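You operate a simulated robot arm through the tools that you are given. There is no shell and no other tool.

You run a simulated two-armed robot. Do the job below in one go: nothing can be reset, and whatever is moved stays where it is left.

## Task
Clip both packets shut: blue clip on the green one, red clip on the orange one.
Fine: press each clip's lever down till it locks.
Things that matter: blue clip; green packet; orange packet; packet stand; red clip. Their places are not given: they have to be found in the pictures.

It is judged by the outcome, as a careful person would: the job done as asked, and still so three seconds after it is handed in. It fails if anything else is knocked over, pushed out of place, dropped, spilled or broken.

## Robot
Two 7-joint arms with three-finger grippers on one trunk that stands fixed in place. Base frame: the origin is at the foot of the trunk, x ahead of it, y to its left, z up. Lengths are in mm, angles in rad, forces in N, time in s.
The left shoulder is at [70, 146, 1237], the right one opposite. With the tool pointing down near the work surface each hand reaches from about 260 to 680 mm from the base axis, measured 20 degrees to its own side. Payload 2.2 kg a hand.
The TCP of each hand is the grasp point between the finger pads, 28 mm short of the fingertips. In the tool frame z runs along the fingers and y along their closing line. Largest opening 102 mm; the body of the gripper starts 71 mm behind the TCP.
Orientation is that of the tool frame in the base frame, as a unit quaternion [x, y, z, w]. With the fingers straight down and closing along the base's y, the tool's x points along the base's -x, its y along +y and its z along -z.

## Interface
- The arms move only by the tool move_arm. It takes "left_steps", "right_steps" or both (then of equal length, played together; a hand with none holds still); each is a list of rows, each a list of 7 numbers: the turn, a rotation vector about the base's x, y, z in degrees, then the shift along the base's x, y, z in mm, then the finger opening in mm, from 0 to 102. In form: [[ax, ay, az, tx, ty, tz, jaw], ...]. A call has 1 to 20 rows; each row shifts and turns the commanded pose from where the row before left it. A row lasts 0.2 s, in which the tool goes at most 50 mm and 0.15 rad; a call with a longer step from one row to the next is refused whole, and so is a gripper value outside its range. A pose out of reach is approached as far as the arm can. The call stops where the force on the tool passes 40 N (or 10 N more than at its start, if that is more) or the arm is blocked; 0.2 s more then pass. The fingers move at their own pace and stop on an object; they squeeze with about 31 N. The grip force told is the motor's: it shows also when the fingers shut on nothing. Time passes only in rows, and 0.2 s behind the last, so rows that do not move let the fingers close. It gives the time, the measured TCP pose, the force on the tool (base axes), the opening and the grip force at its end, in the units of the frame above (readings bear some noise), with the torque about the TCP (base axes, N m) and any sound that the robot's microphone picked up, and new pictures: "pictures" is both (left out), scene, wrist or none (wrist: the cameras of the hands that moved).
- Cameras (640 x 400 px; columns grow to the right, rows downward): "scene" is now at [123.7, 24.5, 1446.9]; the picture's right is [0.53, -0.85, 0.00], its down [-0.60, -0.38, -0.70] and it looks along [0.60, 0.37, -0.71] (base axes); focal length 315 px, centre (320, 200). "left" rides on the left gripper at [72, 38, -86] in its tool frame; the picture's right is [-0.47, 0.89, 0.00], its down [-0.60, -0.32, -0.73] and it looks along [-0.65, -0.34, 0.68] (tool axes); focal length 256 px, centre (320, 200). "right" rides on the right gripper at [69, 44, -86] in its tool frame; the picture's right is [-0.53, 0.85, 0.00], its down [-0.58, -0.36, -0.73] and it looks along [-0.62, -0.39, 0.68] (tool axes); focal length 256 px, centre (320, 200).
- lift_body(by): slides the trunk up (or, below 0, down) by that many mm; the arms and the scene camera ride with it, the base frame stays. It gives what a move gives, with no picture.
- head_to(pan, tilt): turns the head with the scene camera to pan (to the left, within 1.501 rad either way) and tilt (down, from -0.506 to 1.204), counted from straight ahead of the robot. It gives what a move gives, and a new picture of the scene camera.
- measure_at(camera, pixels): for up to 12 pixels [column, row] of the newest picture of that camera ("zoom" is the newest enlarged one), the place [x, y, z] in the base frame of the surface seen there, good to about 3 mm, but the place of the scene camera against the robot may be out by one fixed shift of up to 25 mm in any direction. It takes no simulated time.
- zoom(camera, box): a new picture of the part [left, top, right, bottom] of that camera's present view, enlarged. It takes no simulated time.
- hand_in(): hands the job in; it is judged then, once.

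Open the grippers and draw the arms clear of the work before you hand the job in, unless the task says otherwise.

The tools are called after "Emit:" by a JSON object that holds its "name" and its "arguments". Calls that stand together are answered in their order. move_arm: Moves the arms, as the interface text tells. Its arguments: {"type":"object","properties":{"left_steps":{"type":"array","items":{"type":"array","items":{"type":"number"}}},"right_steps":{"type":"array","items":{"type":"array","items":{"type":"number"}}},"pictures":{"type":"string","enum":["both","scene","wrist","none"]}},"required":[]} The other tools are called the same way: lift_body (by) slides the trunk up or down; head_to (pan, tilt) turns the head that bears the scene camera; measure_at (camera, pixels) gives the place of the surface under pixels of a picture; zoom (camera, box) takes an enlarged picture of a part of a camera's view; hand_in () hands the job in.

At the start:

```text
time_s: 0.0
left_eef_pos: [318.2, 441.7, 1156.3]
left_tool_rot: [0.0, 1.0, 0.0, 0.0]
left_ft_force: [-0.3, 0.5, -0.3]
left_ft_torque: [0.01, -0.02, 0.0]
left_grip_width: 101.9
left_finger_force: 0.1
right_eef_pos: [405.5, 79.1, 1174.9]
right_tool_rot: [0.0, 1.0, 0.001, 0.0]
right_ft_force: [0.1, -0.2, -0.7]
right_ft_torque: [0.02, 0.01, 0.01]
right_grip_width: 101.8
right_finger_force: 0.1
trunk travel left (down, up): [-775.0, 165.0]
head pan, tilt: [0.557, 0.791]
```

scene: 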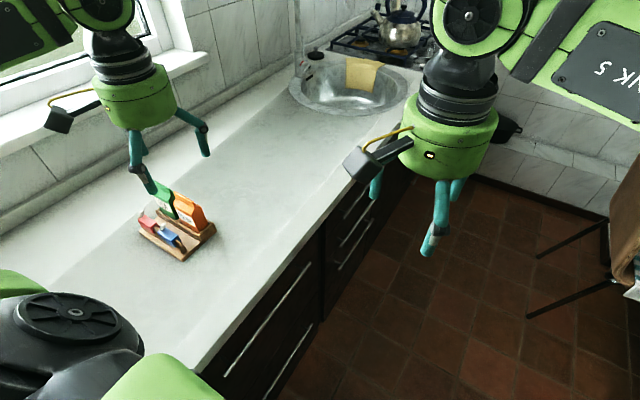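
right: 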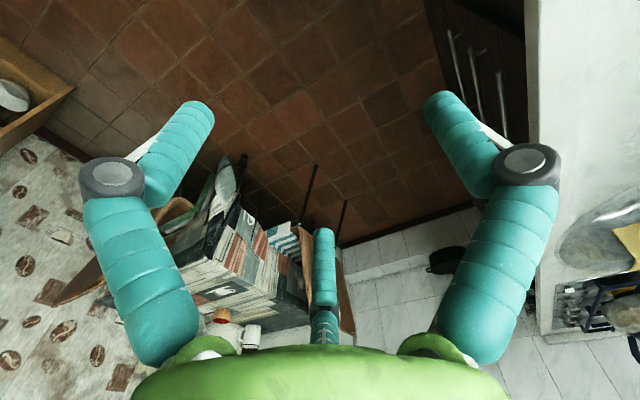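
left: 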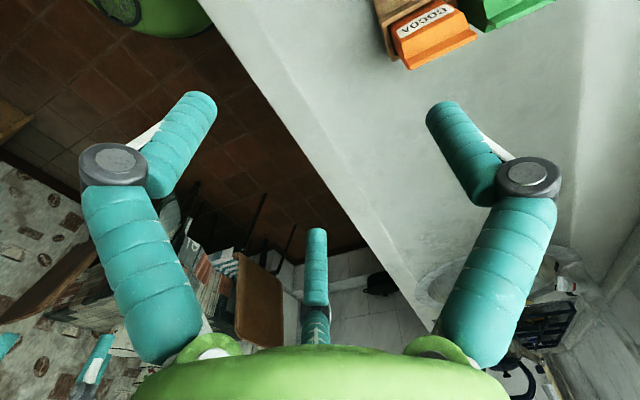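

The scene picture shows the stand with two clips and two packets around pixel (178, 230), partly hidden by the left gripper. I zoom in there to see the parts.

Emit:
{"name": "zoom", "arguments": {"camera": "scene", "box": [110, 160, 240, 270]}}

Emit:
{"name": "zoom", "arguments": {"camera": "left", "box": [340, 0, 600, 120]}}

```text
3.64 times, centred on (175, 215) of scene
```

zoom: 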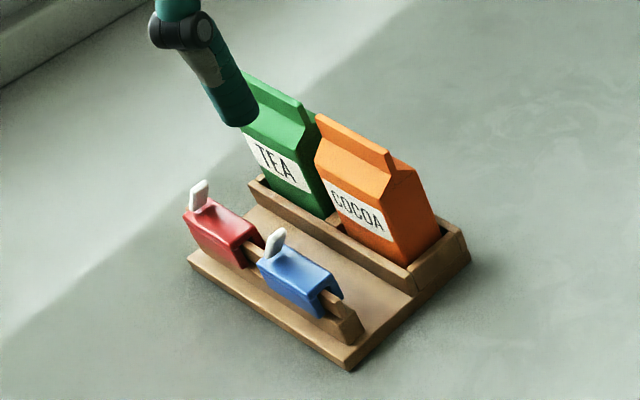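

```text
2.46 times, centred on (470, 60) of left
```

zoom: 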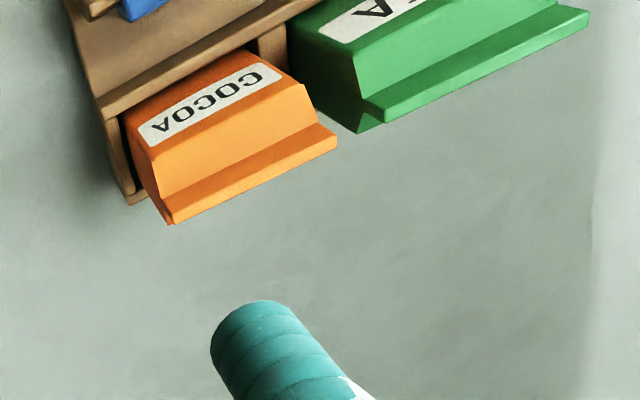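

The clips sit like saddles on a front rail, each with a white lever up at its far-left end; the packets have a fin on top. I measure key points in the zoomed scene view, first zooming again on the scene.

Emit:
{"name": "zoom", "arguments": {"camera": "scene", "box": [130, 180, 225, 265]}}

```text
4.71 times, centred on (178, 222) of scene
```

zoom: 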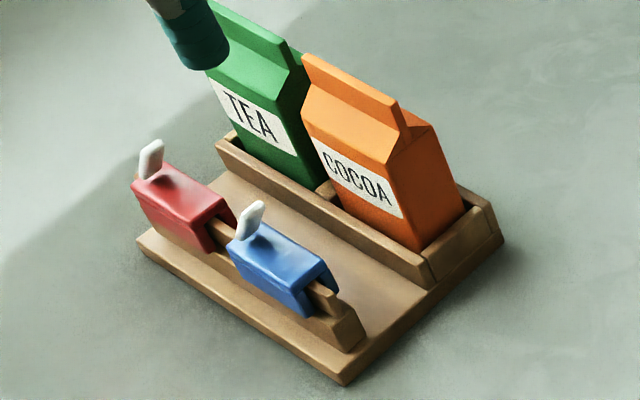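

I measure the clips, fins and stand corners in this zoom view.

Emit:
{"name": "measure_at", "arguments": {"camera": "zoom", "pixels": [[306, 56], [407, 108], [137, 240], [345, 382], [500, 240], [180, 193], [285, 258], [250, 222], [152, 162], [336, 300], [240, 20], [292, 50]]}}

Emit:
{"name": "measure_at", "arguments": {"camera": "zoom", "pixels": [[152, 143], [252, 206], [144, 178], [208, 218], [228, 205], [246, 248], [305, 280], [324, 268], [275, 300], [180, 232], [560, 150], [60, 330]]}}

```text
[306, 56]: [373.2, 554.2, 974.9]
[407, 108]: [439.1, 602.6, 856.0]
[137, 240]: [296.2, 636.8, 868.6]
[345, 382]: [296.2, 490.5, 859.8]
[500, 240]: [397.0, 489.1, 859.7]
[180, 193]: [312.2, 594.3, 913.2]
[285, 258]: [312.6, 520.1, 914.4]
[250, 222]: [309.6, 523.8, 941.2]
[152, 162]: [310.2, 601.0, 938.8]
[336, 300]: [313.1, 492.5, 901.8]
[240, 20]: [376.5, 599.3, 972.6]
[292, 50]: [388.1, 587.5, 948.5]
```

```text
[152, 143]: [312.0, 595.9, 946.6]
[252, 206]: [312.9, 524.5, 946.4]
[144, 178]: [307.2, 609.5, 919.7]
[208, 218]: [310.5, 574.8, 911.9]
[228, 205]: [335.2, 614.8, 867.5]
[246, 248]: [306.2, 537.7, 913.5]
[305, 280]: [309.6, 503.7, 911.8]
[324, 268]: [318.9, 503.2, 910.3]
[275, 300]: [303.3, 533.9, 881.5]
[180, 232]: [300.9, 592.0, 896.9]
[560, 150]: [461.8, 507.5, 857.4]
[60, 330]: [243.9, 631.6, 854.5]
```

The stand lies roughly along the base axes (front edge x≈296, y from 490 to 637), with clips along y. Before moving the left hand for a wrist view, I turn the head towards the stand and check the wall distance.

Emit:
{"name": "head_to", "arguments": {"pan": 0.95, "tilt": 0.85}}

```text
time_s: 0.9
left_eef_pos: [318.3, 441.6, 1157.0]
left_tool_rot: [0.0, 1.0, 0.001, 0.0]
left_ft_force: [-0.2, -0.2, 0.8]
left_ft_torque: [0.0, 0.02, 0.02]
left_grip_width: 102.1
left_finger_force: 0.1
right_eef_pos: [404.8, 79.2, 1174.5]
right_tool_rot: [0.0, 1.0, 0.0, 0.001]
right_ft_force: [0.2, -0.6, -0.2]
right_ft_torque: [-0.01, -0.04, 0.01]
right_grip_width: 102.1
right_finger_force: 0.1
trunk travel left (down, up): [-775.0, 165.0]
head pan, tilt: [0.949, 0.85]
```

scene: 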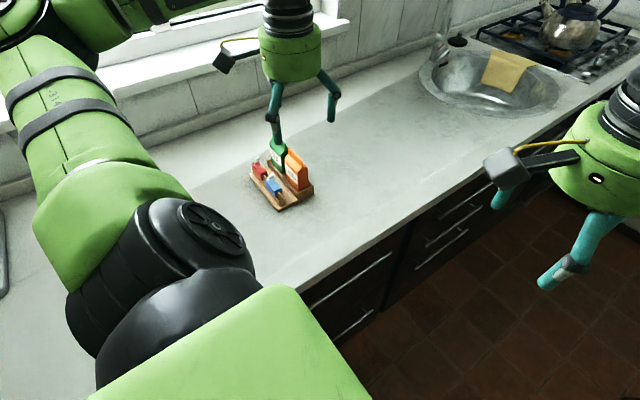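

The stand is now at about (282, 180). I measure the wall, window sill and counter to know the free room for the left arm.

Emit:
{"name": "measure_at", "arguments": {"camera": "scene", "pixels": [[205, 170], [200, 145], [180, 110], [130, 60], [380, 60], [20, 215], [230, 250], [350, 200], [220, 62], [275, 130], [335, 110], [425, 95]]}}

Emit:
{"name": "zoom", "arguments": {"camera": "scene", "box": [200, 20, 360, 220]}}

```text
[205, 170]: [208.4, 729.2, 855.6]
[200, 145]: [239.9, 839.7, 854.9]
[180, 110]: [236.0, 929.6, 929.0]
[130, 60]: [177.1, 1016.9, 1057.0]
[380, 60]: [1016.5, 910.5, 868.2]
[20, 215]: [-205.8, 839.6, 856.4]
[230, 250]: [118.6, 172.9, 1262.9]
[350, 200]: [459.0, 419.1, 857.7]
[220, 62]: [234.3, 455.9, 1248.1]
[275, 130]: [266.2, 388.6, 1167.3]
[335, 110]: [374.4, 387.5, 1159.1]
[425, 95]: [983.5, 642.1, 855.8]
```

```text
2.00 times, centred on (280, 120) of scene
```

zoom: 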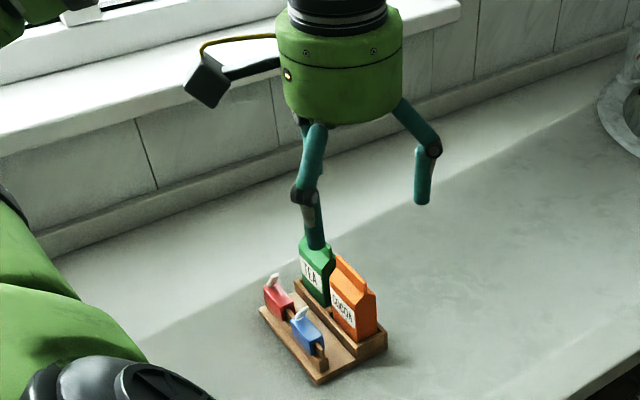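

The wall is at y≈930, so there is room. The wrist pictures show what looks like three finger shapes (tips near (200,100), (440,105), (316,235)), so I close and look at how the left hand's fingers really move before approaching anything, also zooming at it.

Emit:
{"name": "move_arm", "arguments": {"left_steps": [[0, 0, 0, 0, 0, 0, 30], [0, 0, 0, 0, 0, 0, 30], [0, 0, 0, 0, 0, 0, 30]], "pictures": "both"}}

Emit:
{"name": "zoom", "arguments": {"camera": "scene", "box": [200, 20, 360, 140]}}

```text
time_s: 1.7
left_eef_pos: [316.9, 441.7, 1155.8]
left_tool_rot: [0.0, 1.0, -0.001, 0.0]
left_ft_force: [0.6, -0.3, 0.1]
left_ft_torque: [0.01, 0.01, 0.01]
left_grip_width: 29.8
left_finger_force: 0.0
right_eef_pos: [406.8, 79.3, 1174.8]
right_tool_rot: [0.001, 1.0, 0.0, 0.0]
right_ft_force: [0.5, -0.3, 0.6]
right_ft_torque: [0.0, -0.01, -0.01]
right_grip_width: 101.8
right_finger_force: 0.0
trunk travel left (down, up): [-775.0, 165.0]
head pan, tilt: [0.949, 0.85]
```

scene: 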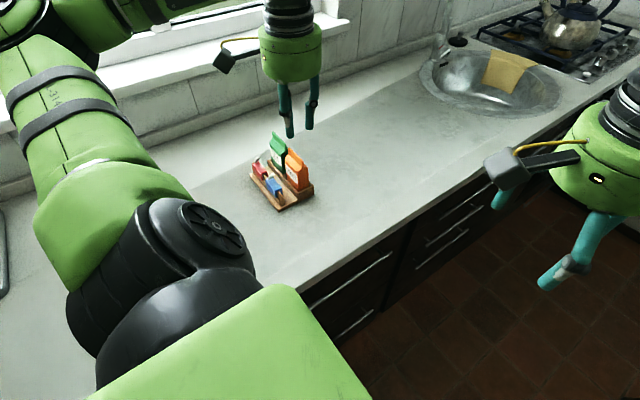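
left: 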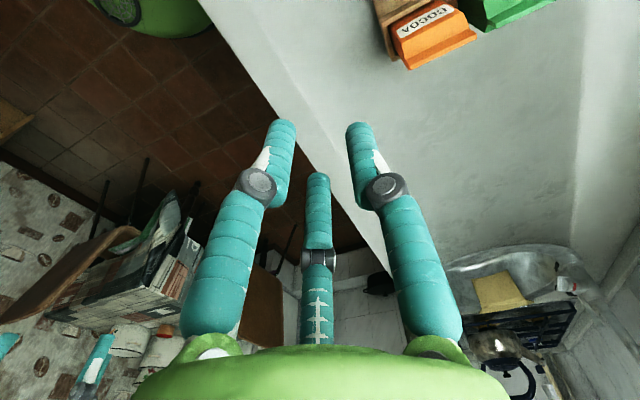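

```text
3.33 times, centred on (280, 80) of scene
```

zoom: 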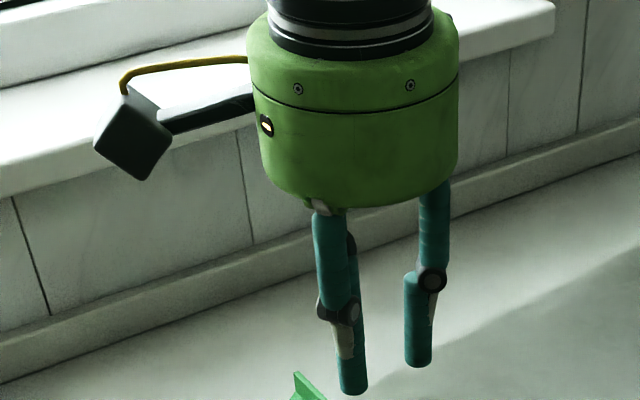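

The wrist picture shows three finger shapes closing inward. I measure where their tips lie (at (282,125), (360,128), (316,178)) relative to the TCP to learn how they relate to the tool's closing line.

Emit:
{"name": "measure_at", "arguments": {"camera": "left", "pixels": [[283, 128], [358, 128], [317, 180], [275, 170], [370, 160], [318, 225], [230, 250], [410, 250], [316, 320], [320, 370], [160, 380], [480, 380]]}}

Emit:
{"name": "measure_at", "arguments": {"camera": "left", "pixels": [[435, 15], [470, 40], [410, 65], [400, 20], [378, 10], [480, 10], [550, 3], [330, 60], [260, 30], [420, 30]]}}

```text
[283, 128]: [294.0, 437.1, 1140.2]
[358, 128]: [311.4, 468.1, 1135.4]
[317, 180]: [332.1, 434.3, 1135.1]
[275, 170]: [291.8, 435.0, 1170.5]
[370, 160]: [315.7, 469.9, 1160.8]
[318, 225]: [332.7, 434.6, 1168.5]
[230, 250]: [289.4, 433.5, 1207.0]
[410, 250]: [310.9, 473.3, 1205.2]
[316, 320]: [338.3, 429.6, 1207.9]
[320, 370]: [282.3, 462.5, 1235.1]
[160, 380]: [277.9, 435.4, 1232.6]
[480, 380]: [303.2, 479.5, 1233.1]
```

```text
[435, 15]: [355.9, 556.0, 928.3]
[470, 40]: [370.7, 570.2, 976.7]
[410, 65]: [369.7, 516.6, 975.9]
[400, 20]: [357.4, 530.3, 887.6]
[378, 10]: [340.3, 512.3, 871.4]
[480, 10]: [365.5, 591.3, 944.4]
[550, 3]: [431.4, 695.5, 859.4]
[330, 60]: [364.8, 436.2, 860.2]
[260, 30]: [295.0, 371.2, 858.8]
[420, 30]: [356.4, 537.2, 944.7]
```

The three shapes sit at base offsets of about (0,+23), (+20,-11), (-18,-9) from the TCP, unlike the two-finger hand described. A harmless check is to use the counter's front edge, so I measure that edge around (300,140) in the left picture.

Emit:
{"name": "measure_at", "arguments": {"camera": "left", "pixels": [[215, 5], [240, 30], [250, 40], [310, 125], [320, 140], [330, 150], [340, 170], [235, 45], [395, 250], [225, 30]]}}

```text
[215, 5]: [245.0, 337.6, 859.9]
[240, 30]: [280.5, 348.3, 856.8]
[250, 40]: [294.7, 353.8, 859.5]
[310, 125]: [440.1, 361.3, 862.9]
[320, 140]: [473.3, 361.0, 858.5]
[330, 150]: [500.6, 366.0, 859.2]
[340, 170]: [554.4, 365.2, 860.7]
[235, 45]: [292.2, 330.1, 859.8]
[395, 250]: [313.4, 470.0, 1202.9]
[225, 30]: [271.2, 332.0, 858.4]
```

The counter top is at z≈859 and its front edge near y≈330. I measure the edge more exactly with both cameras.

Emit:
{"name": "measure_at", "arguments": {"camera": "left", "pixels": [[228, 40], [232, 45], [228, 45], [224, 45], [220, 45], [215, 45]]}}

Emit:
{"name": "measure_at", "arguments": {"camera": "scene", "pixels": [[380, 222], [385, 222], [390, 222], [395, 222], [400, 222], [405, 222], [340, 200]]}}

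```text
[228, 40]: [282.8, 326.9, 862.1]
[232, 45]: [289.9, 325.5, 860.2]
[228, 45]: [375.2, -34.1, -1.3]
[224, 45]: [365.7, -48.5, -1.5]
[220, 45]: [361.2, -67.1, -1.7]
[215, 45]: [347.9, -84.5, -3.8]
```

```text
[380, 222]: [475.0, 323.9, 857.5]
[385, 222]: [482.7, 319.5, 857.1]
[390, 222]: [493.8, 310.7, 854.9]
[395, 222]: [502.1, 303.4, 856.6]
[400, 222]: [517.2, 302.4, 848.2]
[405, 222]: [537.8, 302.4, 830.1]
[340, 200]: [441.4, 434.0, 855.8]
```

Wrist gives the edge at y≈323, the scene camera gives 302, so the scene camera reads about 20 mm low in y. I turn the left hand -90° about z and bring it out over the edge at high z with open fingers, so that only the "extra" finger would be above the counter.

Emit:
{"name": "move_arm", "arguments": {"left_steps": [[0, 0, -8.2, 1.2, -13, 0, 102], [0, 0, -8.2, 1.2, -13, 0, 102], [0, 0, -8.2, 1.2, -13, 0, 102], [0, 0, -8.2, 1.2, -13, 0, 102], [0, 0, -8.2, 1.2, -13, 0, 102], [0, 0, -8.2, 1.2, -13, 0, 102], [0, 0, -8.2, 1.2, -13, 0, 102], [0, 0, -8.2, 1.2, -13, 0, 102], [0, 0, -8.2, 1.2, -13, 0, 102], [0, 0, -8.2, 1.2, -13, 0, 102], [0, 0, -8, 1.2, -13, 0, 102], [0, 0, 0, 0, 0, -40, 102], [0, 0, 0, 0, 0, -40, 102], [0, 0, 0, 0, 0, -40, 102], [0, 0, 0, 0, 0, -40, 102]], "pictures": "both"}}

```text
time_s: 4.9
left_eef_pos: [330.9, 298.7, 994.9]
left_tool_rot: [0.707, 0.708, 0.001, -0.001]
left_ft_force: [0.1, -0.3, 0.0]
left_ft_torque: [0.0, 0.02, 0.01]
left_grip_width: 101.9
left_finger_force: 0.2
right_eef_pos: [405.3, 80.4, 1175.1]
right_tool_rot: [0.0, 1.0, 0.0, -0.001]
right_ft_force: [0.1, 0.6, -0.3]
right_ft_torque: [-0.01, 0.0, 0.01]
right_grip_width: 101.8
right_finger_force: 0.0
trunk travel left (down, up): [-775.0, 165.0]
head pan, tilt: [0.949, 0.85]
```

scene: 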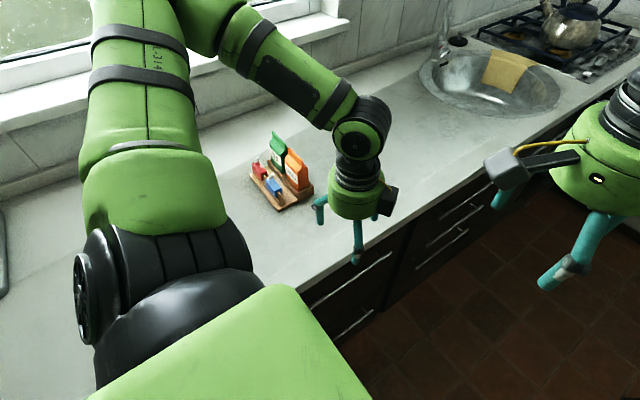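
left: 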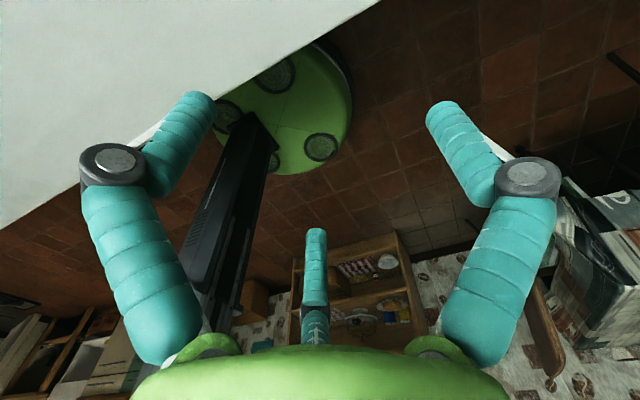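

The hand is over the edge; the finger at (200,100) is above the counter while the ±closing-line positions are off it. I lower until the tips would be 15 mm below the counter top, watching the force.

Emit:
{"name": "move_arm", "arguments": {"left_steps": [[0, 0, 0, 0, 0, -40, 102], [0, 0, 0, 0, 0, -40, 102], [0, 0, 0, 0, 0, -10, 102], [0, 0, 0, 0, 0, -5, 102], [0, 0, 0, 0, 0, -5, 102], [0, 0, 0, 0, 0, -5, 102], [0, 0, 0, 0, 0, -5, 102], [0, 0, 0, 0, 0, -5, 102], [0, 0, 0, 0, 0, -5, 102], [0, 0, 0, 0, 0, -3, 102]], "pictures": "both"}}

```text
time_s: 7.1
left_eef_pos: [331.2, 297.9, 874.6]
left_tool_rot: [0.708, 0.706, 0.002, 0.0]
left_ft_force: [1.2, 2.0, 12.6]
left_ft_torque: [0.76, 0.37, -0.07]
left_grip_width: 102.2
left_finger_force: 0.0
right_eef_pos: [405.2, 79.5, 1175.6]
right_tool_rot: [0.0, 1.0, 0.001, 0.0]
right_ft_force: [-0.1, 0.0, -0.6]
right_ft_torque: [0.03, 0.03, -0.02]
right_grip_width: 101.9
right_finger_force: 0.1
trunk travel left (down, up): [-775.0, 165.0]
head pan, tilt: [0.949, 0.85]
```

scene: 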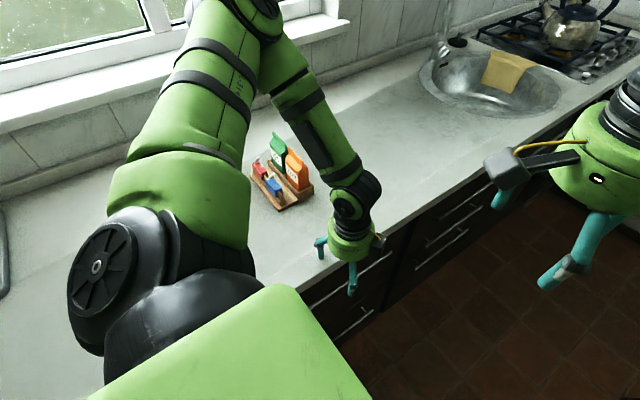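
left: 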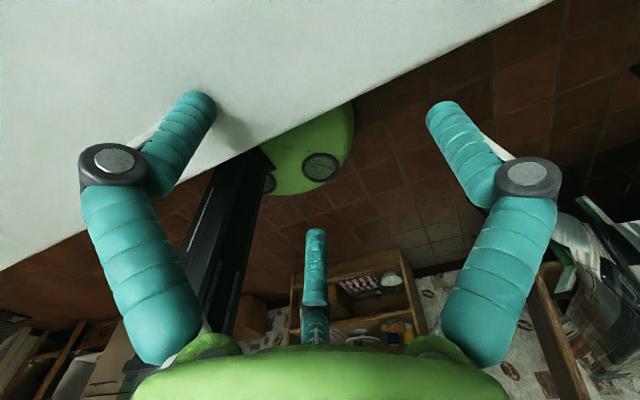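

The force of 12.6 N with torque (0.76, 0.37) puts the contact at about (-29, +60) mm from the TCP, so the hand really has three radially closing fingers (tool angles 90°, 210°, 330°). I raise the hand and turn it +180° so that the single finger will be on the robot side (-x), the pair at the back and the camera at the front right, going to a viewing pose.

Emit:
{"name": "move_arm", "arguments": {"left_steps": [[0, 0, 0, 0, 0, 50, 102], [0, 0, 0, 0, 0, 50, 102], [0, 0, 0, 0, 0, 50, 102], [0, 0, 0, 0, 0, 50, 102], [0, 0, 8.5, -3.4, 10, 0, 60], [0, 0, 8.5, -3.4, 10, 0, 60], [0, 0, 8.5, -3.4, 10, 0, 60], [0, 0, 8.5, -3.4, 10, 0, 60], [0, 0, 8.5, -3.4, 10, 0, 60], [0, 0, 8.5, -3.4, 10, 0, 60], [0, 0, 8.5, -3.4, 10, 0, 60], [0, 0, 8.5, -3.4, 10, 0, 60], [0, 0, 8.5, -3.4, 10, 0, 60], [0, 0, 8.5, -3.4, 10, 0, 60], [0, 0, 8.5, -3.4, 10, 0, 60], [0, 0, 8.5, -3.4, 10, 0, 60], [0, 0, 8.5, -3.4, 10, 0, 60], [0, 0, 8.5, -3.4, 10, 0, 60], [0, 0, 8.5, -3.4, 10, 0, 60], [0, 0, 8.5, -3.4, 10, 0, 60]], "pictures": "none"}}

Emit:
{"name": "move_arm", "arguments": {"left_steps": [[0, 0, 8.5, 0, 0, -8, 60], [0, 0, 8.5, 0, 0, -8, 60], [0, 0, 8.5, 0, 0, -8, 60], [0, 0, 8.5, 0, 0, -8, 60], [0, 0, 8.5, 0, 0, -8, 60], [0, 0, 1.5, 0, 0, -5, 60]], "pictures": "both"}}

```text
time_s: 11.3
left_eef_pos: [276.0, 459.5, 1073.0]
left_tool_rot: [-0.391, 0.92, -0.001, 0.001]
left_ft_force: [0.3, -0.2, -0.2]
left_ft_torque: [0.01, -0.01, 0.02]
left_grip_width: 60.1
left_finger_force: 0.1
right_eef_pos: [405.3, 78.9, 1175.4]
right_tool_rot: [0.0, 1.0, 0.0, 0.0]
right_ft_force: [0.7, 0.0, -0.6]
right_ft_torque: [-0.01, -0.01, -0.01]
right_grip_width: 101.9
right_finger_force: 0.0
trunk travel left (down, up): [-775.0, 165.0]
head pan, tilt: [0.949, 0.85]
```

```text
time_s: 12.7
left_eef_pos: [275.6, 459.0, 1028.8]
left_tool_rot: [0.708, -0.706, 0.0, 0.0]
left_ft_force: [-0.7, 0.3, 0.0]
left_ft_torque: [-0.01, -0.02, -0.01]
left_grip_width: 59.8
left_finger_force: 0.1
right_eef_pos: [406.6, 79.5, 1174.7]
right_tool_rot: [0.0, 1.0, 0.0, 0.0]
right_ft_force: [-0.1, -0.5, -0.6]
right_ft_torque: [0.02, -0.02, 0.04]
right_grip_width: 101.8
right_finger_force: 0.1
trunk travel left (down, up): [-775.0, 165.0]
head pan, tilt: [0.949, 0.85]
```

scene: 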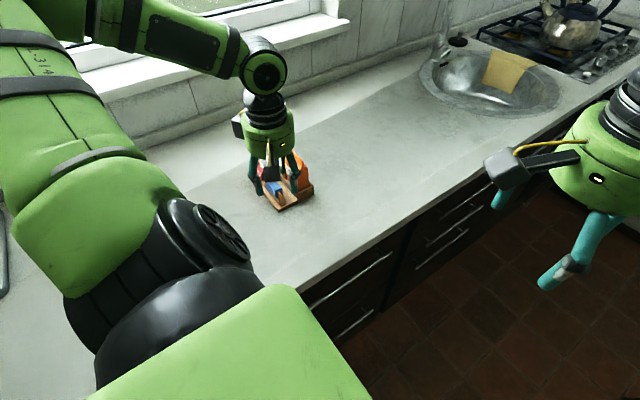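
left: 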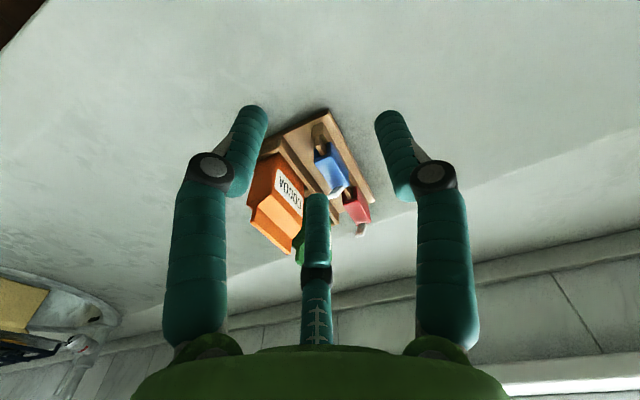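

The turned pose is reached and the stand shows between the fingers at (250–375, 110–260). I zoom into that.

Emit:
{"name": "zoom", "arguments": {"camera": "left", "box": [230, 100, 400, 255]}}

```text
2.58 times, centred on (315, 178) of left
```

zoom: 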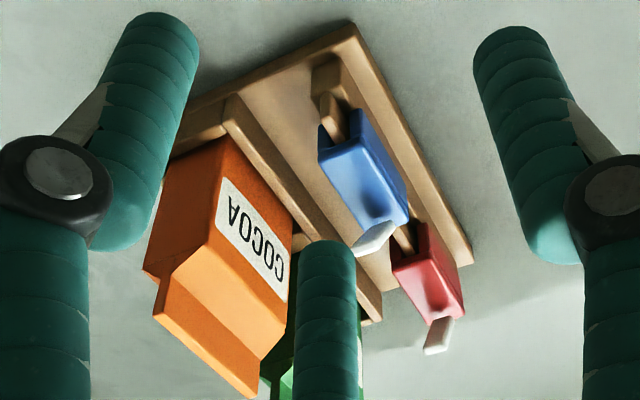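

The far finger hides the green packet. I open the fingers wide and draw the hand back by (-25,-50) so the stand lies clear above the fingers in the picture.

Emit:
{"name": "move_arm", "arguments": {"left_steps": [[0, 0, 0, -12, -25, 0, 102], [0, 0, 0, -13, -25, 0, 102], [0, 0, 0, 0, 0, 0, 102]], "pictures": "both"}}

Emit:
{"name": "zoom", "arguments": {"camera": "left", "box": [230, 80, 420, 230]}}

Emit:
{"name": "zoom", "arguments": {"camera": "scene", "box": [235, 120, 330, 220]}}

```text
time_s: 13.5
left_eef_pos: [253.3, 408.1, 1029.8]
left_tool_rot: [-0.707, 0.707, 0.0, 0.0]
left_ft_force: [0.6, 0.1, -0.9]
left_ft_torque: [-0.02, 0.02, -0.02]
left_grip_width: 101.9
left_finger_force: 0.0
right_eef_pos: [405.7, 79.9, 1174.8]
right_tool_rot: [0.0, 1.0, 0.001, 0.0]
right_ft_force: [-0.3, 0.4, 0.5]
right_ft_torque: [-0.03, 0.05, 0.0]
right_grip_width: 102.0
right_finger_force: 0.1
trunk travel left (down, up): [-775.0, 165.0]
head pan, tilt: [0.949, 0.85]
```

scene: 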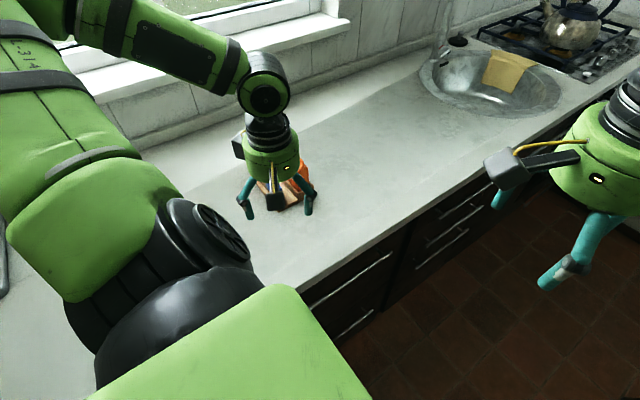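
left: 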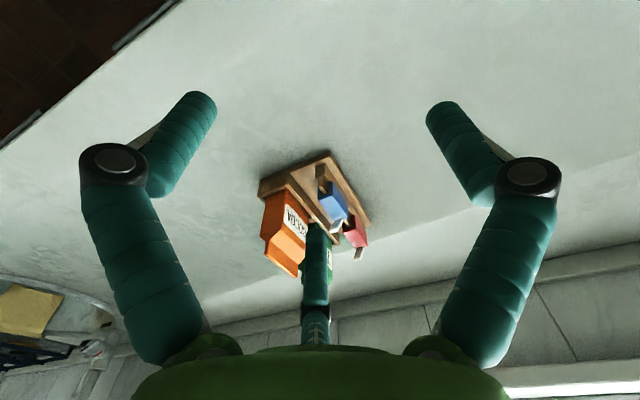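

```text
2.67 times, centred on (325, 155) of left
```

zoom: 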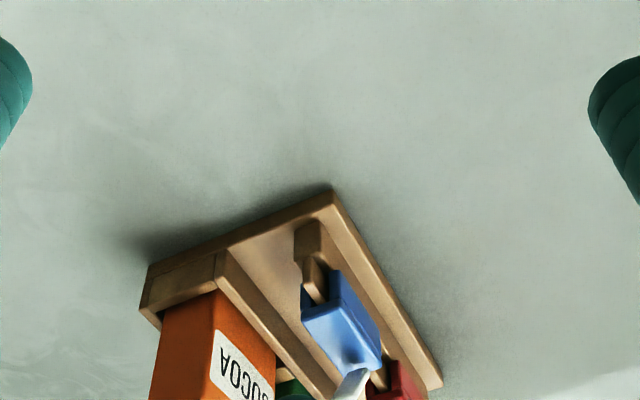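

```text
4.00 times, centred on (282, 170) of scene
```

zoom: 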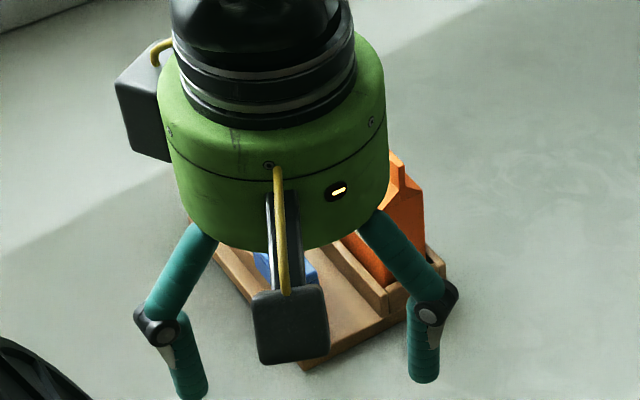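

I'll go above the stand: near the top of its picture the wrist camera looks almost straight down, so I raise to z≈1090 and shift over to about (350, 590) for a top view.

Emit:
{"name": "move_arm", "arguments": {"left_steps": [[0, 0, 0, 0, 0, 30, 102], [0, 0, 0, 0, 0, 30, 102], [0, 0, 0, 20, 36, 0, 102], [0, 0, 0, 20, 36, 0, 102], [0, 0, 0, 20, 36, 0, 102], [0, 0, 0, 20, 36, 0, 102], [0, 0, 0, 20, 36, 0, 102], [0, 0, 0, 0, 0, 0, 102]], "pictures": "both"}}

Emit:
{"name": "zoom", "arguments": {"camera": "left", "box": [220, 0, 420, 125]}}

```text
time_s: 15.3
left_eef_pos: [349.3, 587.2, 1089.9]
left_tool_rot: [0.708, -0.707, 0.0, 0.0]
left_ft_force: [-1.2, -1.0, -1.1]
left_ft_torque: [0.05, 0.0, 0.02]
left_grip_width: 101.9
left_finger_force: 0.0
right_eef_pos: [405.4, 79.5, 1175.6]
right_tool_rot: [-0.001, 1.0, 0.001, -0.001]
right_ft_force: [0.2, 0.5, 0.8]
right_ft_torque: [0.0, -0.02, -0.03]
right_grip_width: 101.9
right_finger_force: 0.1
trunk travel left (down, up): [-775.0, 165.0]
head pan, tilt: [0.949, 0.85]
```

scene: 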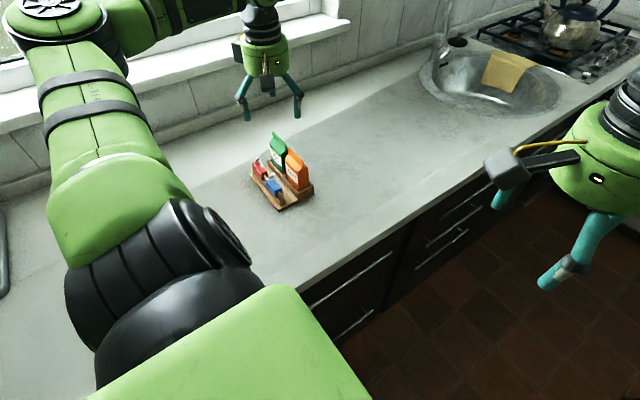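
left: 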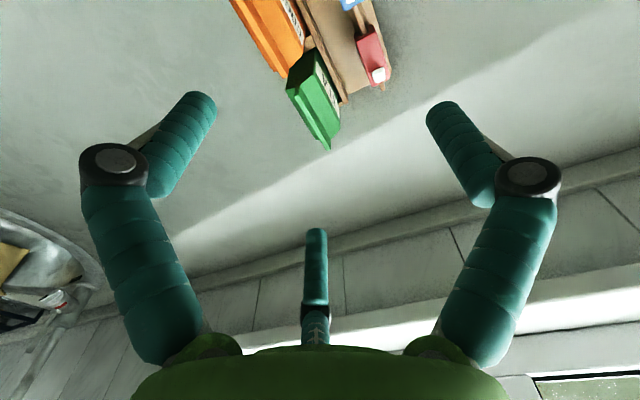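

```text
3.20 times, centred on (320, 62) of left
```

zoom: 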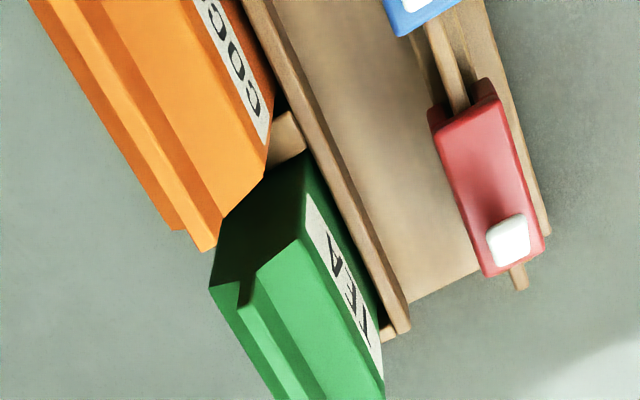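

This near-top view is useful but a bit too far. I measure red-clip corners, lever, rail and the green/orange fins in the zoom.

Emit:
{"name": "measure_at", "arguments": {"camera": "zoom", "pixels": [[440, 125], [492, 98], [540, 238], [490, 268], [490, 190], [508, 240], [518, 282], [445, 60], [400, 320], [330, 180], [405, 240], [255, 10]]}}

Emit:
{"name": "measure_at", "arguments": {"camera": "zoom", "pixels": [[130, 120], [210, 240], [195, 215], [240, 300], [270, 360], [300, 395], [300, 290], [220, 100], [100, 60], [380, 300], [340, 260], [530, 160]]}}

```text
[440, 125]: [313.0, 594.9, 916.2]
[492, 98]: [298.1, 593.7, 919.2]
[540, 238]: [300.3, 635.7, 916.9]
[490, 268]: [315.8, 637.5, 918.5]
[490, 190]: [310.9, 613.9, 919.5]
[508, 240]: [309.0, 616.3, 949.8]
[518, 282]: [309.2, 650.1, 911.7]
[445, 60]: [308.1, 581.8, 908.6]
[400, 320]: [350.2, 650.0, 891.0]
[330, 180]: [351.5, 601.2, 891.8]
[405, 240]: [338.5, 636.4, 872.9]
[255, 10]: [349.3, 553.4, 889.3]
```

```text
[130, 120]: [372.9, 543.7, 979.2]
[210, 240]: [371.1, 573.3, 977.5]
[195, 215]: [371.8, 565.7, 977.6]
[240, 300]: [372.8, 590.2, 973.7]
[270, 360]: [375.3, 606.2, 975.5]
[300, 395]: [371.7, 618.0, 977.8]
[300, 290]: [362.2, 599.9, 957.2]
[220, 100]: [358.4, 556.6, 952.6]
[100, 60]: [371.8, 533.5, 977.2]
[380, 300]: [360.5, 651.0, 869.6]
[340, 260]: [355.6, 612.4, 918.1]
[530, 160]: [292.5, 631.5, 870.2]
```

Red clip: top z≈918, x 298–316, y 594–637, lever tip at (309,616,950); fins run along y at x≈372 with top z≈977. I draw back to see the blue clip and the packet profile.

Emit:
{"name": "move_arm", "arguments": {"left_steps": [[0, 0, 0, -5, -40, 0, 102], [0, 0, 0, -5, -40, 0, 102], [0, 0, 0, 0, 0, 0, 102]], "pictures": "wrist"}}

Emit:
{"name": "zoom", "arguments": {"camera": "left", "box": [220, 40, 420, 165]}}

```text
time_s: 16.1
left_eef_pos: [338.9, 509.0, 1088.1]
left_tool_rot: [-0.707, 0.707, 0.0, -0.001]
left_ft_force: [0.0, 0.7, 0.4]
left_ft_torque: [0.0, -0.01, 0.02]
left_grip_width: 102.1
left_finger_force: 0.0
right_eef_pos: [406.1, 80.1, 1175.2]
right_tool_rot: [0.0, 1.0, 0.0, 0.001]
right_ft_force: [0.4, 0.1, -0.3]
right_ft_torque: [-0.03, 0.02, 0.02]
right_grip_width: 102.1
right_finger_force: 0.0
trunk travel left (down, up): [-775.0, 165.0]
head pan, tilt: [0.949, 0.85]
```

left: 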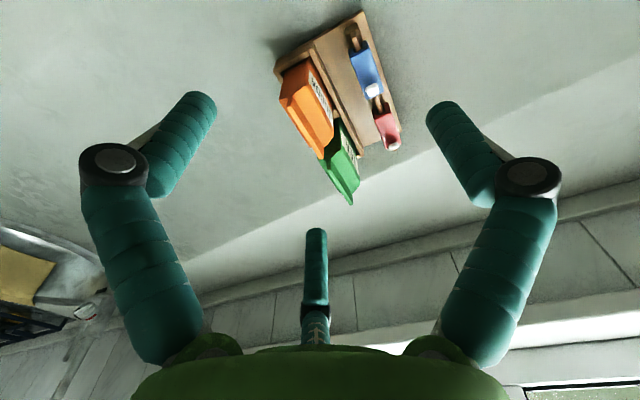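

```text
3.20 times, centred on (320, 102) of left
```

zoom: 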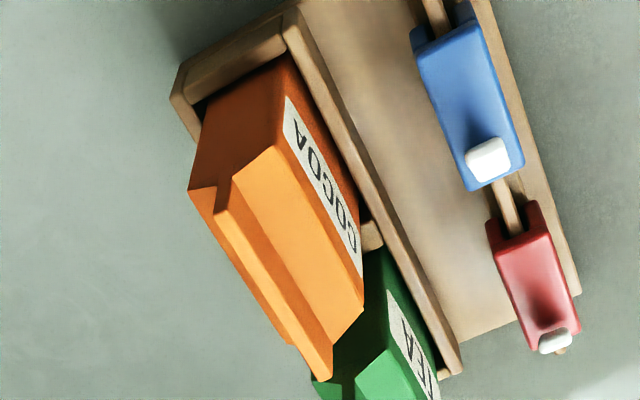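

Both clips and the orange packet profile are visible. I measure the blue clip corners, its lever, and the orange fin/gable points in this zoom.

Emit:
{"name": "measure_at", "arguments": {"camera": "zoom", "pixels": [[422, 62], [478, 32], [518, 155], [475, 182], [465, 110], [488, 155], [492, 172], [437, 12], [508, 205], [530, 270], [550, 340], [555, 352]]}}

Emit:
{"name": "measure_at", "arguments": {"camera": "zoom", "pixels": [[222, 192], [228, 205], [240, 230], [235, 183], [255, 165], [275, 152], [205, 188], [220, 225], [260, 220], [290, 230], [325, 365], [240, 120]]}}

```text
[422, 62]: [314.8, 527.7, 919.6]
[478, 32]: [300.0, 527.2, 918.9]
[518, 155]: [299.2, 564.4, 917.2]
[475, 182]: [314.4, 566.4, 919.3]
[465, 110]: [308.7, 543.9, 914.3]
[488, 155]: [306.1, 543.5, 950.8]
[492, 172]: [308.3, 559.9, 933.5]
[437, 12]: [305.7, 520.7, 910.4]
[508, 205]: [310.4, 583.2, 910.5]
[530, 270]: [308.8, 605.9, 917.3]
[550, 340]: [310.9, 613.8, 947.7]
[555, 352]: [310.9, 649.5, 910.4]
```

```text
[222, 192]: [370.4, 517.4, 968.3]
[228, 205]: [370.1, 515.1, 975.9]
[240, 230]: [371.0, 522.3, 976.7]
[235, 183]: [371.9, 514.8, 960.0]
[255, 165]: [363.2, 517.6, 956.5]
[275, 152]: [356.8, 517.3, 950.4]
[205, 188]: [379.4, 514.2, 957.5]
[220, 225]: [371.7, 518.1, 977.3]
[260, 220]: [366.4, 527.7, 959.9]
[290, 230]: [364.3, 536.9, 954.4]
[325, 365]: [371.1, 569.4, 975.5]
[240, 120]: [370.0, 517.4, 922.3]
```

Blue clip: centre ≈(307.5, 546), y 525–568, top 918, lever leaning 45° from its +y end with tip (307,542,951). Now I zoom the scene camera for the clip side height and the packet profile.

Emit:
{"name": "zoom", "arguments": {"camera": "scene", "box": [240, 125, 330, 215]}}

```text
4.44 times, centred on (285, 170) of scene
```

zoom: 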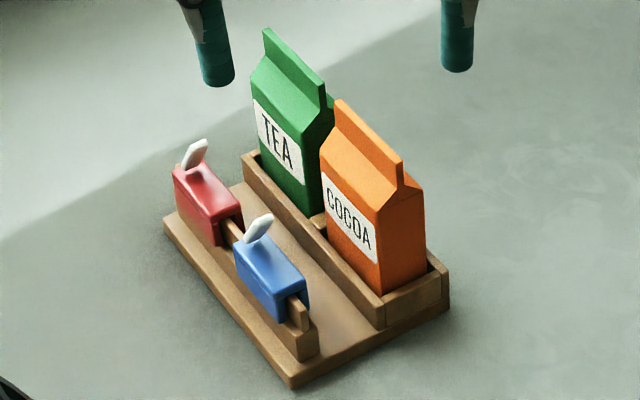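

I measure the clip's side: top edge and bottom edge, thin rail, thick block, levers and the packet's end profile.

Emit:
{"name": "measure_at", "arguments": {"camera": "zoom", "pixels": [[260, 275], [262, 290], [264, 300], [266, 306], [268, 312], [300, 305], [300, 325], [310, 345], [318, 340], [285, 318], [245, 238], [262, 222]]}}

Emit:
{"name": "measure_at", "arguments": {"camera": "zoom", "pixels": [[340, 103], [399, 165], [401, 185], [385, 190], [378, 208], [418, 188], [390, 240], [265, 32], [322, 88], [322, 108], [380, 320], [350, 285]]}}

```text
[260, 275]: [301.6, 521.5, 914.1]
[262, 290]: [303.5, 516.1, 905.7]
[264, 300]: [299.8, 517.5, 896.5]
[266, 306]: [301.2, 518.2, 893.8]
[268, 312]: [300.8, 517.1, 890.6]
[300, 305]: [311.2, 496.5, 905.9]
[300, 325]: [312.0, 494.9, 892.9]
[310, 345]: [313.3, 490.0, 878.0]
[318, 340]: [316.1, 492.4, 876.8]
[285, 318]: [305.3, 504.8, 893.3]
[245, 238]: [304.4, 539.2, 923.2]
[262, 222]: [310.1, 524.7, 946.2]
```

```text
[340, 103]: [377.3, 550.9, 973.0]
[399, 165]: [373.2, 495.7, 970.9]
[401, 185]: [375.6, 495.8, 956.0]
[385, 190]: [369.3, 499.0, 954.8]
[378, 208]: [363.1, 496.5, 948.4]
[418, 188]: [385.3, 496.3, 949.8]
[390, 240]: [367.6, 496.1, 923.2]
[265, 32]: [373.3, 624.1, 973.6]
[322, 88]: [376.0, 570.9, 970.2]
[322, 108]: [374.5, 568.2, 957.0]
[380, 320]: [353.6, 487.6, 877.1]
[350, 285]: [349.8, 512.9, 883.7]
```

I zoom in closer on the clips to find their bottom edge.

Emit:
{"name": "zoom", "arguments": {"camera": "scene", "box": [260, 150, 310, 215]}}

Emit:
{"name": "zoom", "arguments": {"camera": "scene", "box": [266, 164, 296, 204]}}

```text
6.15 times, centred on (285, 182) of scene
```

zoom: 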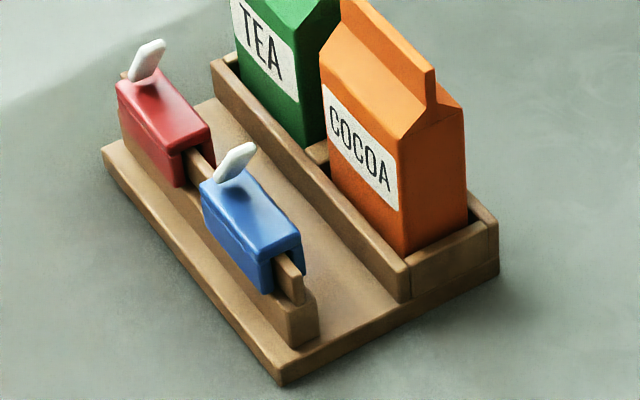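

```text
10.00 times, centred on (281, 184) of scene
```

zoom: 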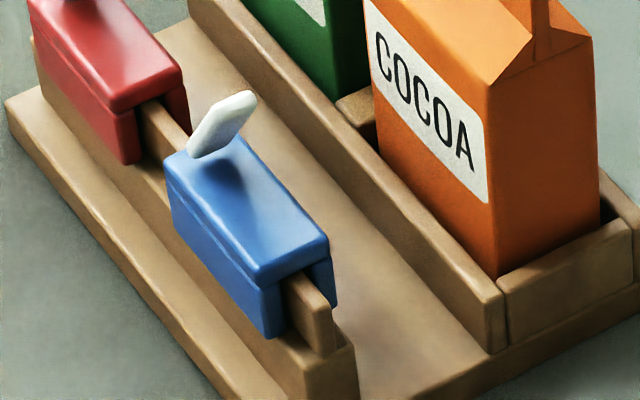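

Very clear view now: a roof with two side walls straddling a thin rail on a thick block. I measure the blue clip's lower corner, roof corner, rail and block tops.

Emit:
{"name": "measure_at", "arguments": {"camera": "zoom", "pixels": [[258, 280], [266, 290], [268, 320], [270, 335], [275, 337], [262, 330], [240, 315], [175, 225], [320, 345], [310, 300], [335, 300], [345, 355]]}}

Emit:
{"name": "measure_at", "arguments": {"camera": "zoom", "pixels": [[248, 95], [225, 110], [200, 148], [245, 110], [190, 160], [325, 240], [255, 265], [490, 310], [500, 300], [400, 380], [310, 390], [340, 375]]}}

```text
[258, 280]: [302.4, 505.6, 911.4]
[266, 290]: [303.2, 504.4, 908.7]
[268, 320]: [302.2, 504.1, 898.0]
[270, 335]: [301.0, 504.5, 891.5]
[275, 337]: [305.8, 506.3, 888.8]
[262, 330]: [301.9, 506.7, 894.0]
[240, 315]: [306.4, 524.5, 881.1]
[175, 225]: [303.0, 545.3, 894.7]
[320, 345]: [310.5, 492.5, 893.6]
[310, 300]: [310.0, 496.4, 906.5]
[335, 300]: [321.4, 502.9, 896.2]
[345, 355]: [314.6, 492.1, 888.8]
```

```text
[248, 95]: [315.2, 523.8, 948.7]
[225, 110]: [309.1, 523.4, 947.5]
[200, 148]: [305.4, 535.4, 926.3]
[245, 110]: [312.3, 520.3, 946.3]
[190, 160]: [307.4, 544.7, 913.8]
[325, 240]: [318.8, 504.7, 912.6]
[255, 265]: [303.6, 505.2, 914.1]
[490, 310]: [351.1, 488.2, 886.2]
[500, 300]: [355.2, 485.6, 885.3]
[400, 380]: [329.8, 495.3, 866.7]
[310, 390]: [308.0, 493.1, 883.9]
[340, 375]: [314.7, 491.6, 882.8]
```

Clip height is about 24 mm (bottom ≈895, top ≈918.5). Next I check the fingertip reach below the TCP: I measure the tips in the present open picture, then close to 44 and look again.

Emit:
{"name": "measure_at", "arguments": {"camera": "left", "pixels": [[200, 94], [205, 96], [195, 97], [440, 103], [436, 105], [445, 104], [316, 230], [316, 233], [190, 125], [450, 130]]}}

Emit:
{"name": "move_arm", "arguments": {"left_steps": [[0, 0, 0, 0, 0, 0, 44], [0, 0, 0, 0, 0, 0, 44], [0, 0, 0, 0, 0, 0, 44]], "pictures": "wrist"}}

```text
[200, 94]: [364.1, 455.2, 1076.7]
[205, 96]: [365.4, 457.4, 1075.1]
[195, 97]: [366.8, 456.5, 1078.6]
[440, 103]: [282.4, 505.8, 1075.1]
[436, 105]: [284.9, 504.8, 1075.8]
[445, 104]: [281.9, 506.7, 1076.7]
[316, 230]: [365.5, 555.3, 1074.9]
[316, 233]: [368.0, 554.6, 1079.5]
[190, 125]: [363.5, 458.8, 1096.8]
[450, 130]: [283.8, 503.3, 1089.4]
```

```text
time_s: 16.9
left_eef_pos: [339.3, 507.9, 1088.8]
left_tool_rot: [-0.707, 0.707, 0.0, 0.0]
left_ft_force: [0.0, 0.4, -0.5]
left_ft_torque: [0.0, -0.02, 0.03]
left_grip_width: 43.8
left_finger_force: 0.0
right_eef_pos: [405.1, 78.8, 1175.0]
right_tool_rot: [0.001, 1.0, 0.0, 0.0]
right_ft_force: [-0.9, 0.5, -0.2]
right_ft_torque: [-0.04, 0.03, 0.0]
right_grip_width: 102.1
right_finger_force: 0.1
trunk travel left (down, up): [-775.0, 165.0]
head pan, tilt: [0.949, 0.85]
```

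left: 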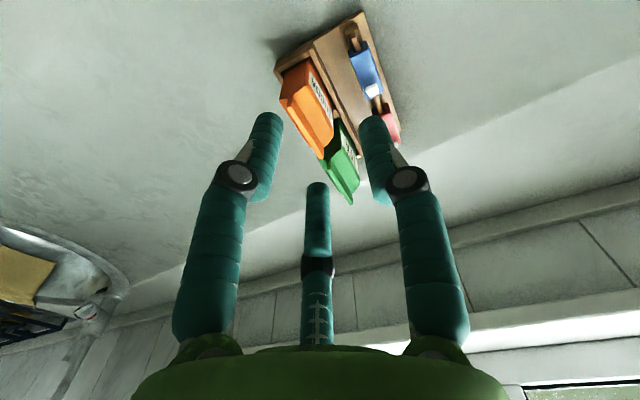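

Open tips are about 14–16 mm below the TCP, matching the edge test. I measure the tips at opening 44, where they sit at (268,115), (371,118), (317,184).

Emit:
{"name": "measure_at", "arguments": {"camera": "left", "pixels": [[268, 115], [272, 116], [264, 118], [371, 118], [376, 119], [367, 119], [317, 184], [313, 185], [322, 185], [262, 150], [378, 150], [317, 215]]}}

Emit:
{"name": "zoom", "arguments": {"camera": "left", "box": [210, 90, 430, 230]}}

```text
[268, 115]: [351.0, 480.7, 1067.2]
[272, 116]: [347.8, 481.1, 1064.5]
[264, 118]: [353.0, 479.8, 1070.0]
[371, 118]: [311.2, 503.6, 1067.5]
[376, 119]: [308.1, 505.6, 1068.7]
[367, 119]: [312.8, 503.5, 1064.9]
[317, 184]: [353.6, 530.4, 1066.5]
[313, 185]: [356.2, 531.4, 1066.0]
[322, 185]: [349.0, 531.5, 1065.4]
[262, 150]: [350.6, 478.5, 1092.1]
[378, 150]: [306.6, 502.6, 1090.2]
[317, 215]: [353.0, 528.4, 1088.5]
```

```text
2.86 times, centred on (320, 160) of left
```

zoom: 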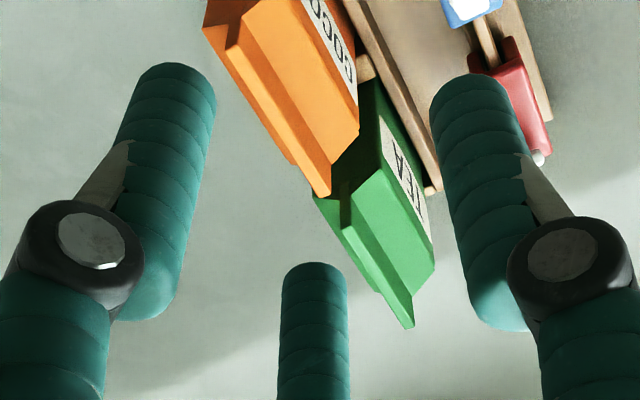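

At opening 44 the tips are ~25 mm below the TCP and at offsets matching three fingers at 120°. I now zoom at the fin ends of the packets to get the fin thickness and slot clearance.

Emit:
{"name": "zoom", "arguments": {"camera": "scene", "box": [276, 142, 306, 172]}}

```text
13.33 times, centred on (291, 157) of scene
```

zoom: 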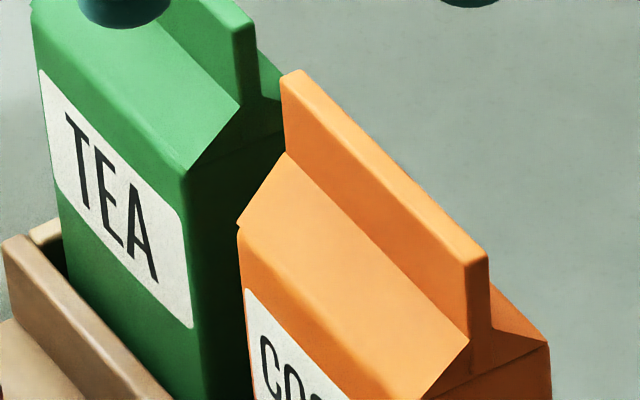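

The fin is about 5 mm thick and 20 mm tall, so the clip slot fits over it. I move above the blue clip: TCP to about (314.5, 546), with the single finger towards the robot and opening 60, stopping at z≈985 to check in the pictures.

Emit:
{"name": "move_arm", "arguments": {"left_steps": [[0, 0, 0, -24.8, 38, 0, 60], [0, 0, 0, 0, 0, -50, 60], [0, 0, 0, 0, 0, -50, 60], [0, 0, 0, 0, 0, 0, 60]], "pictures": "both"}}

Emit:
{"name": "zoom", "arguments": {"camera": "left", "box": [220, 80, 420, 205]}}

Emit:
{"name": "zoom", "arguments": {"camera": "scene", "box": [240, 125, 330, 215]}}

```text
time_s: 17.9
left_eef_pos: [311.9, 545.2, 987.7]
left_tool_rot: [-0.707, 0.707, 0.0, 0.001]
left_ft_force: [-0.3, -1.5, 1.2]
left_ft_torque: [0.01, -0.01, -0.01]
left_grip_width: 60.0
left_finger_force: 0.2
right_eef_pos: [403.2, 78.7, 1175.9]
right_tool_rot: [-0.001, 1.0, 0.0, 0.001]
right_ft_force: [-0.1, -0.8, 0.9]
right_ft_torque: [0.03, -0.02, 0.01]
right_grip_width: 102.2
right_finger_force: 0.0
trunk travel left (down, up): [-775.0, 165.0]
head pan, tilt: [0.949, 0.85]
```

scene: 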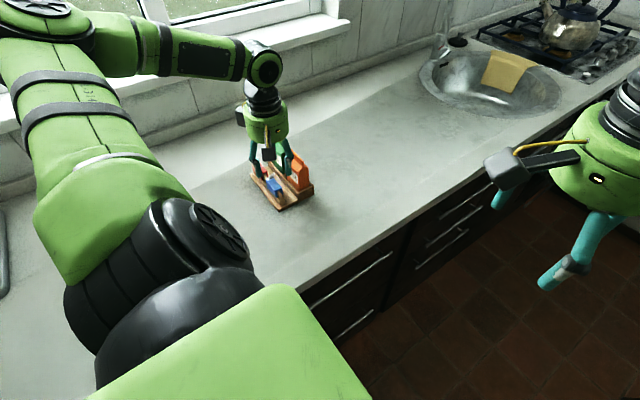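
left: 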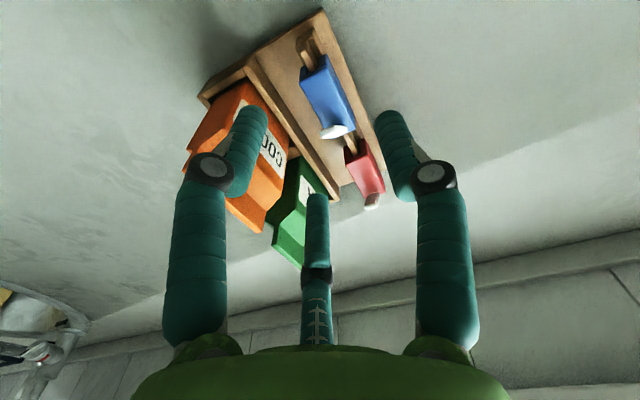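

```text
3.20 times, centred on (320, 142) of left
```

zoom: 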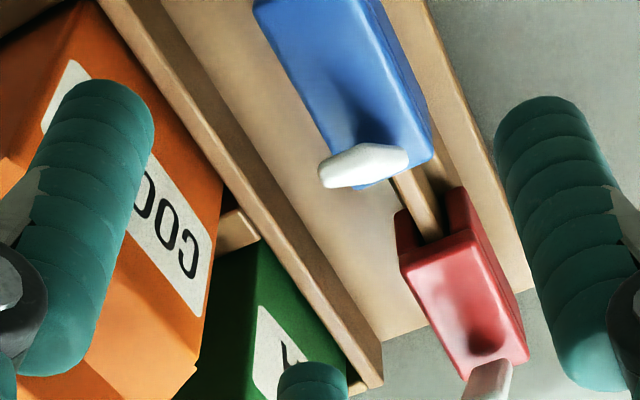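

```text
4.44 times, centred on (285, 170) of scene
```

zoom: 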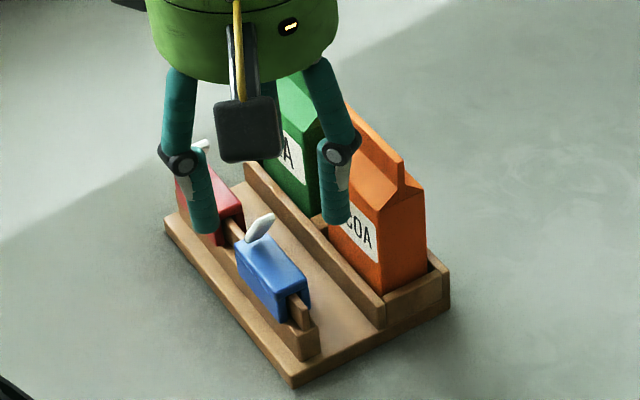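

The hand is above the clip; I zoom into the wrist view around the blue clip for a finer measurement of its position.

Emit:
{"name": "zoom", "arguments": {"camera": "left", "box": [270, 20, 390, 150]}}

```text
3.08 times, centred on (330, 85) of left
```

zoom: 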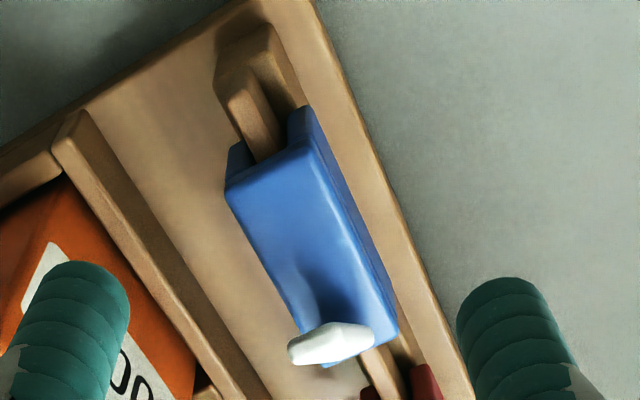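

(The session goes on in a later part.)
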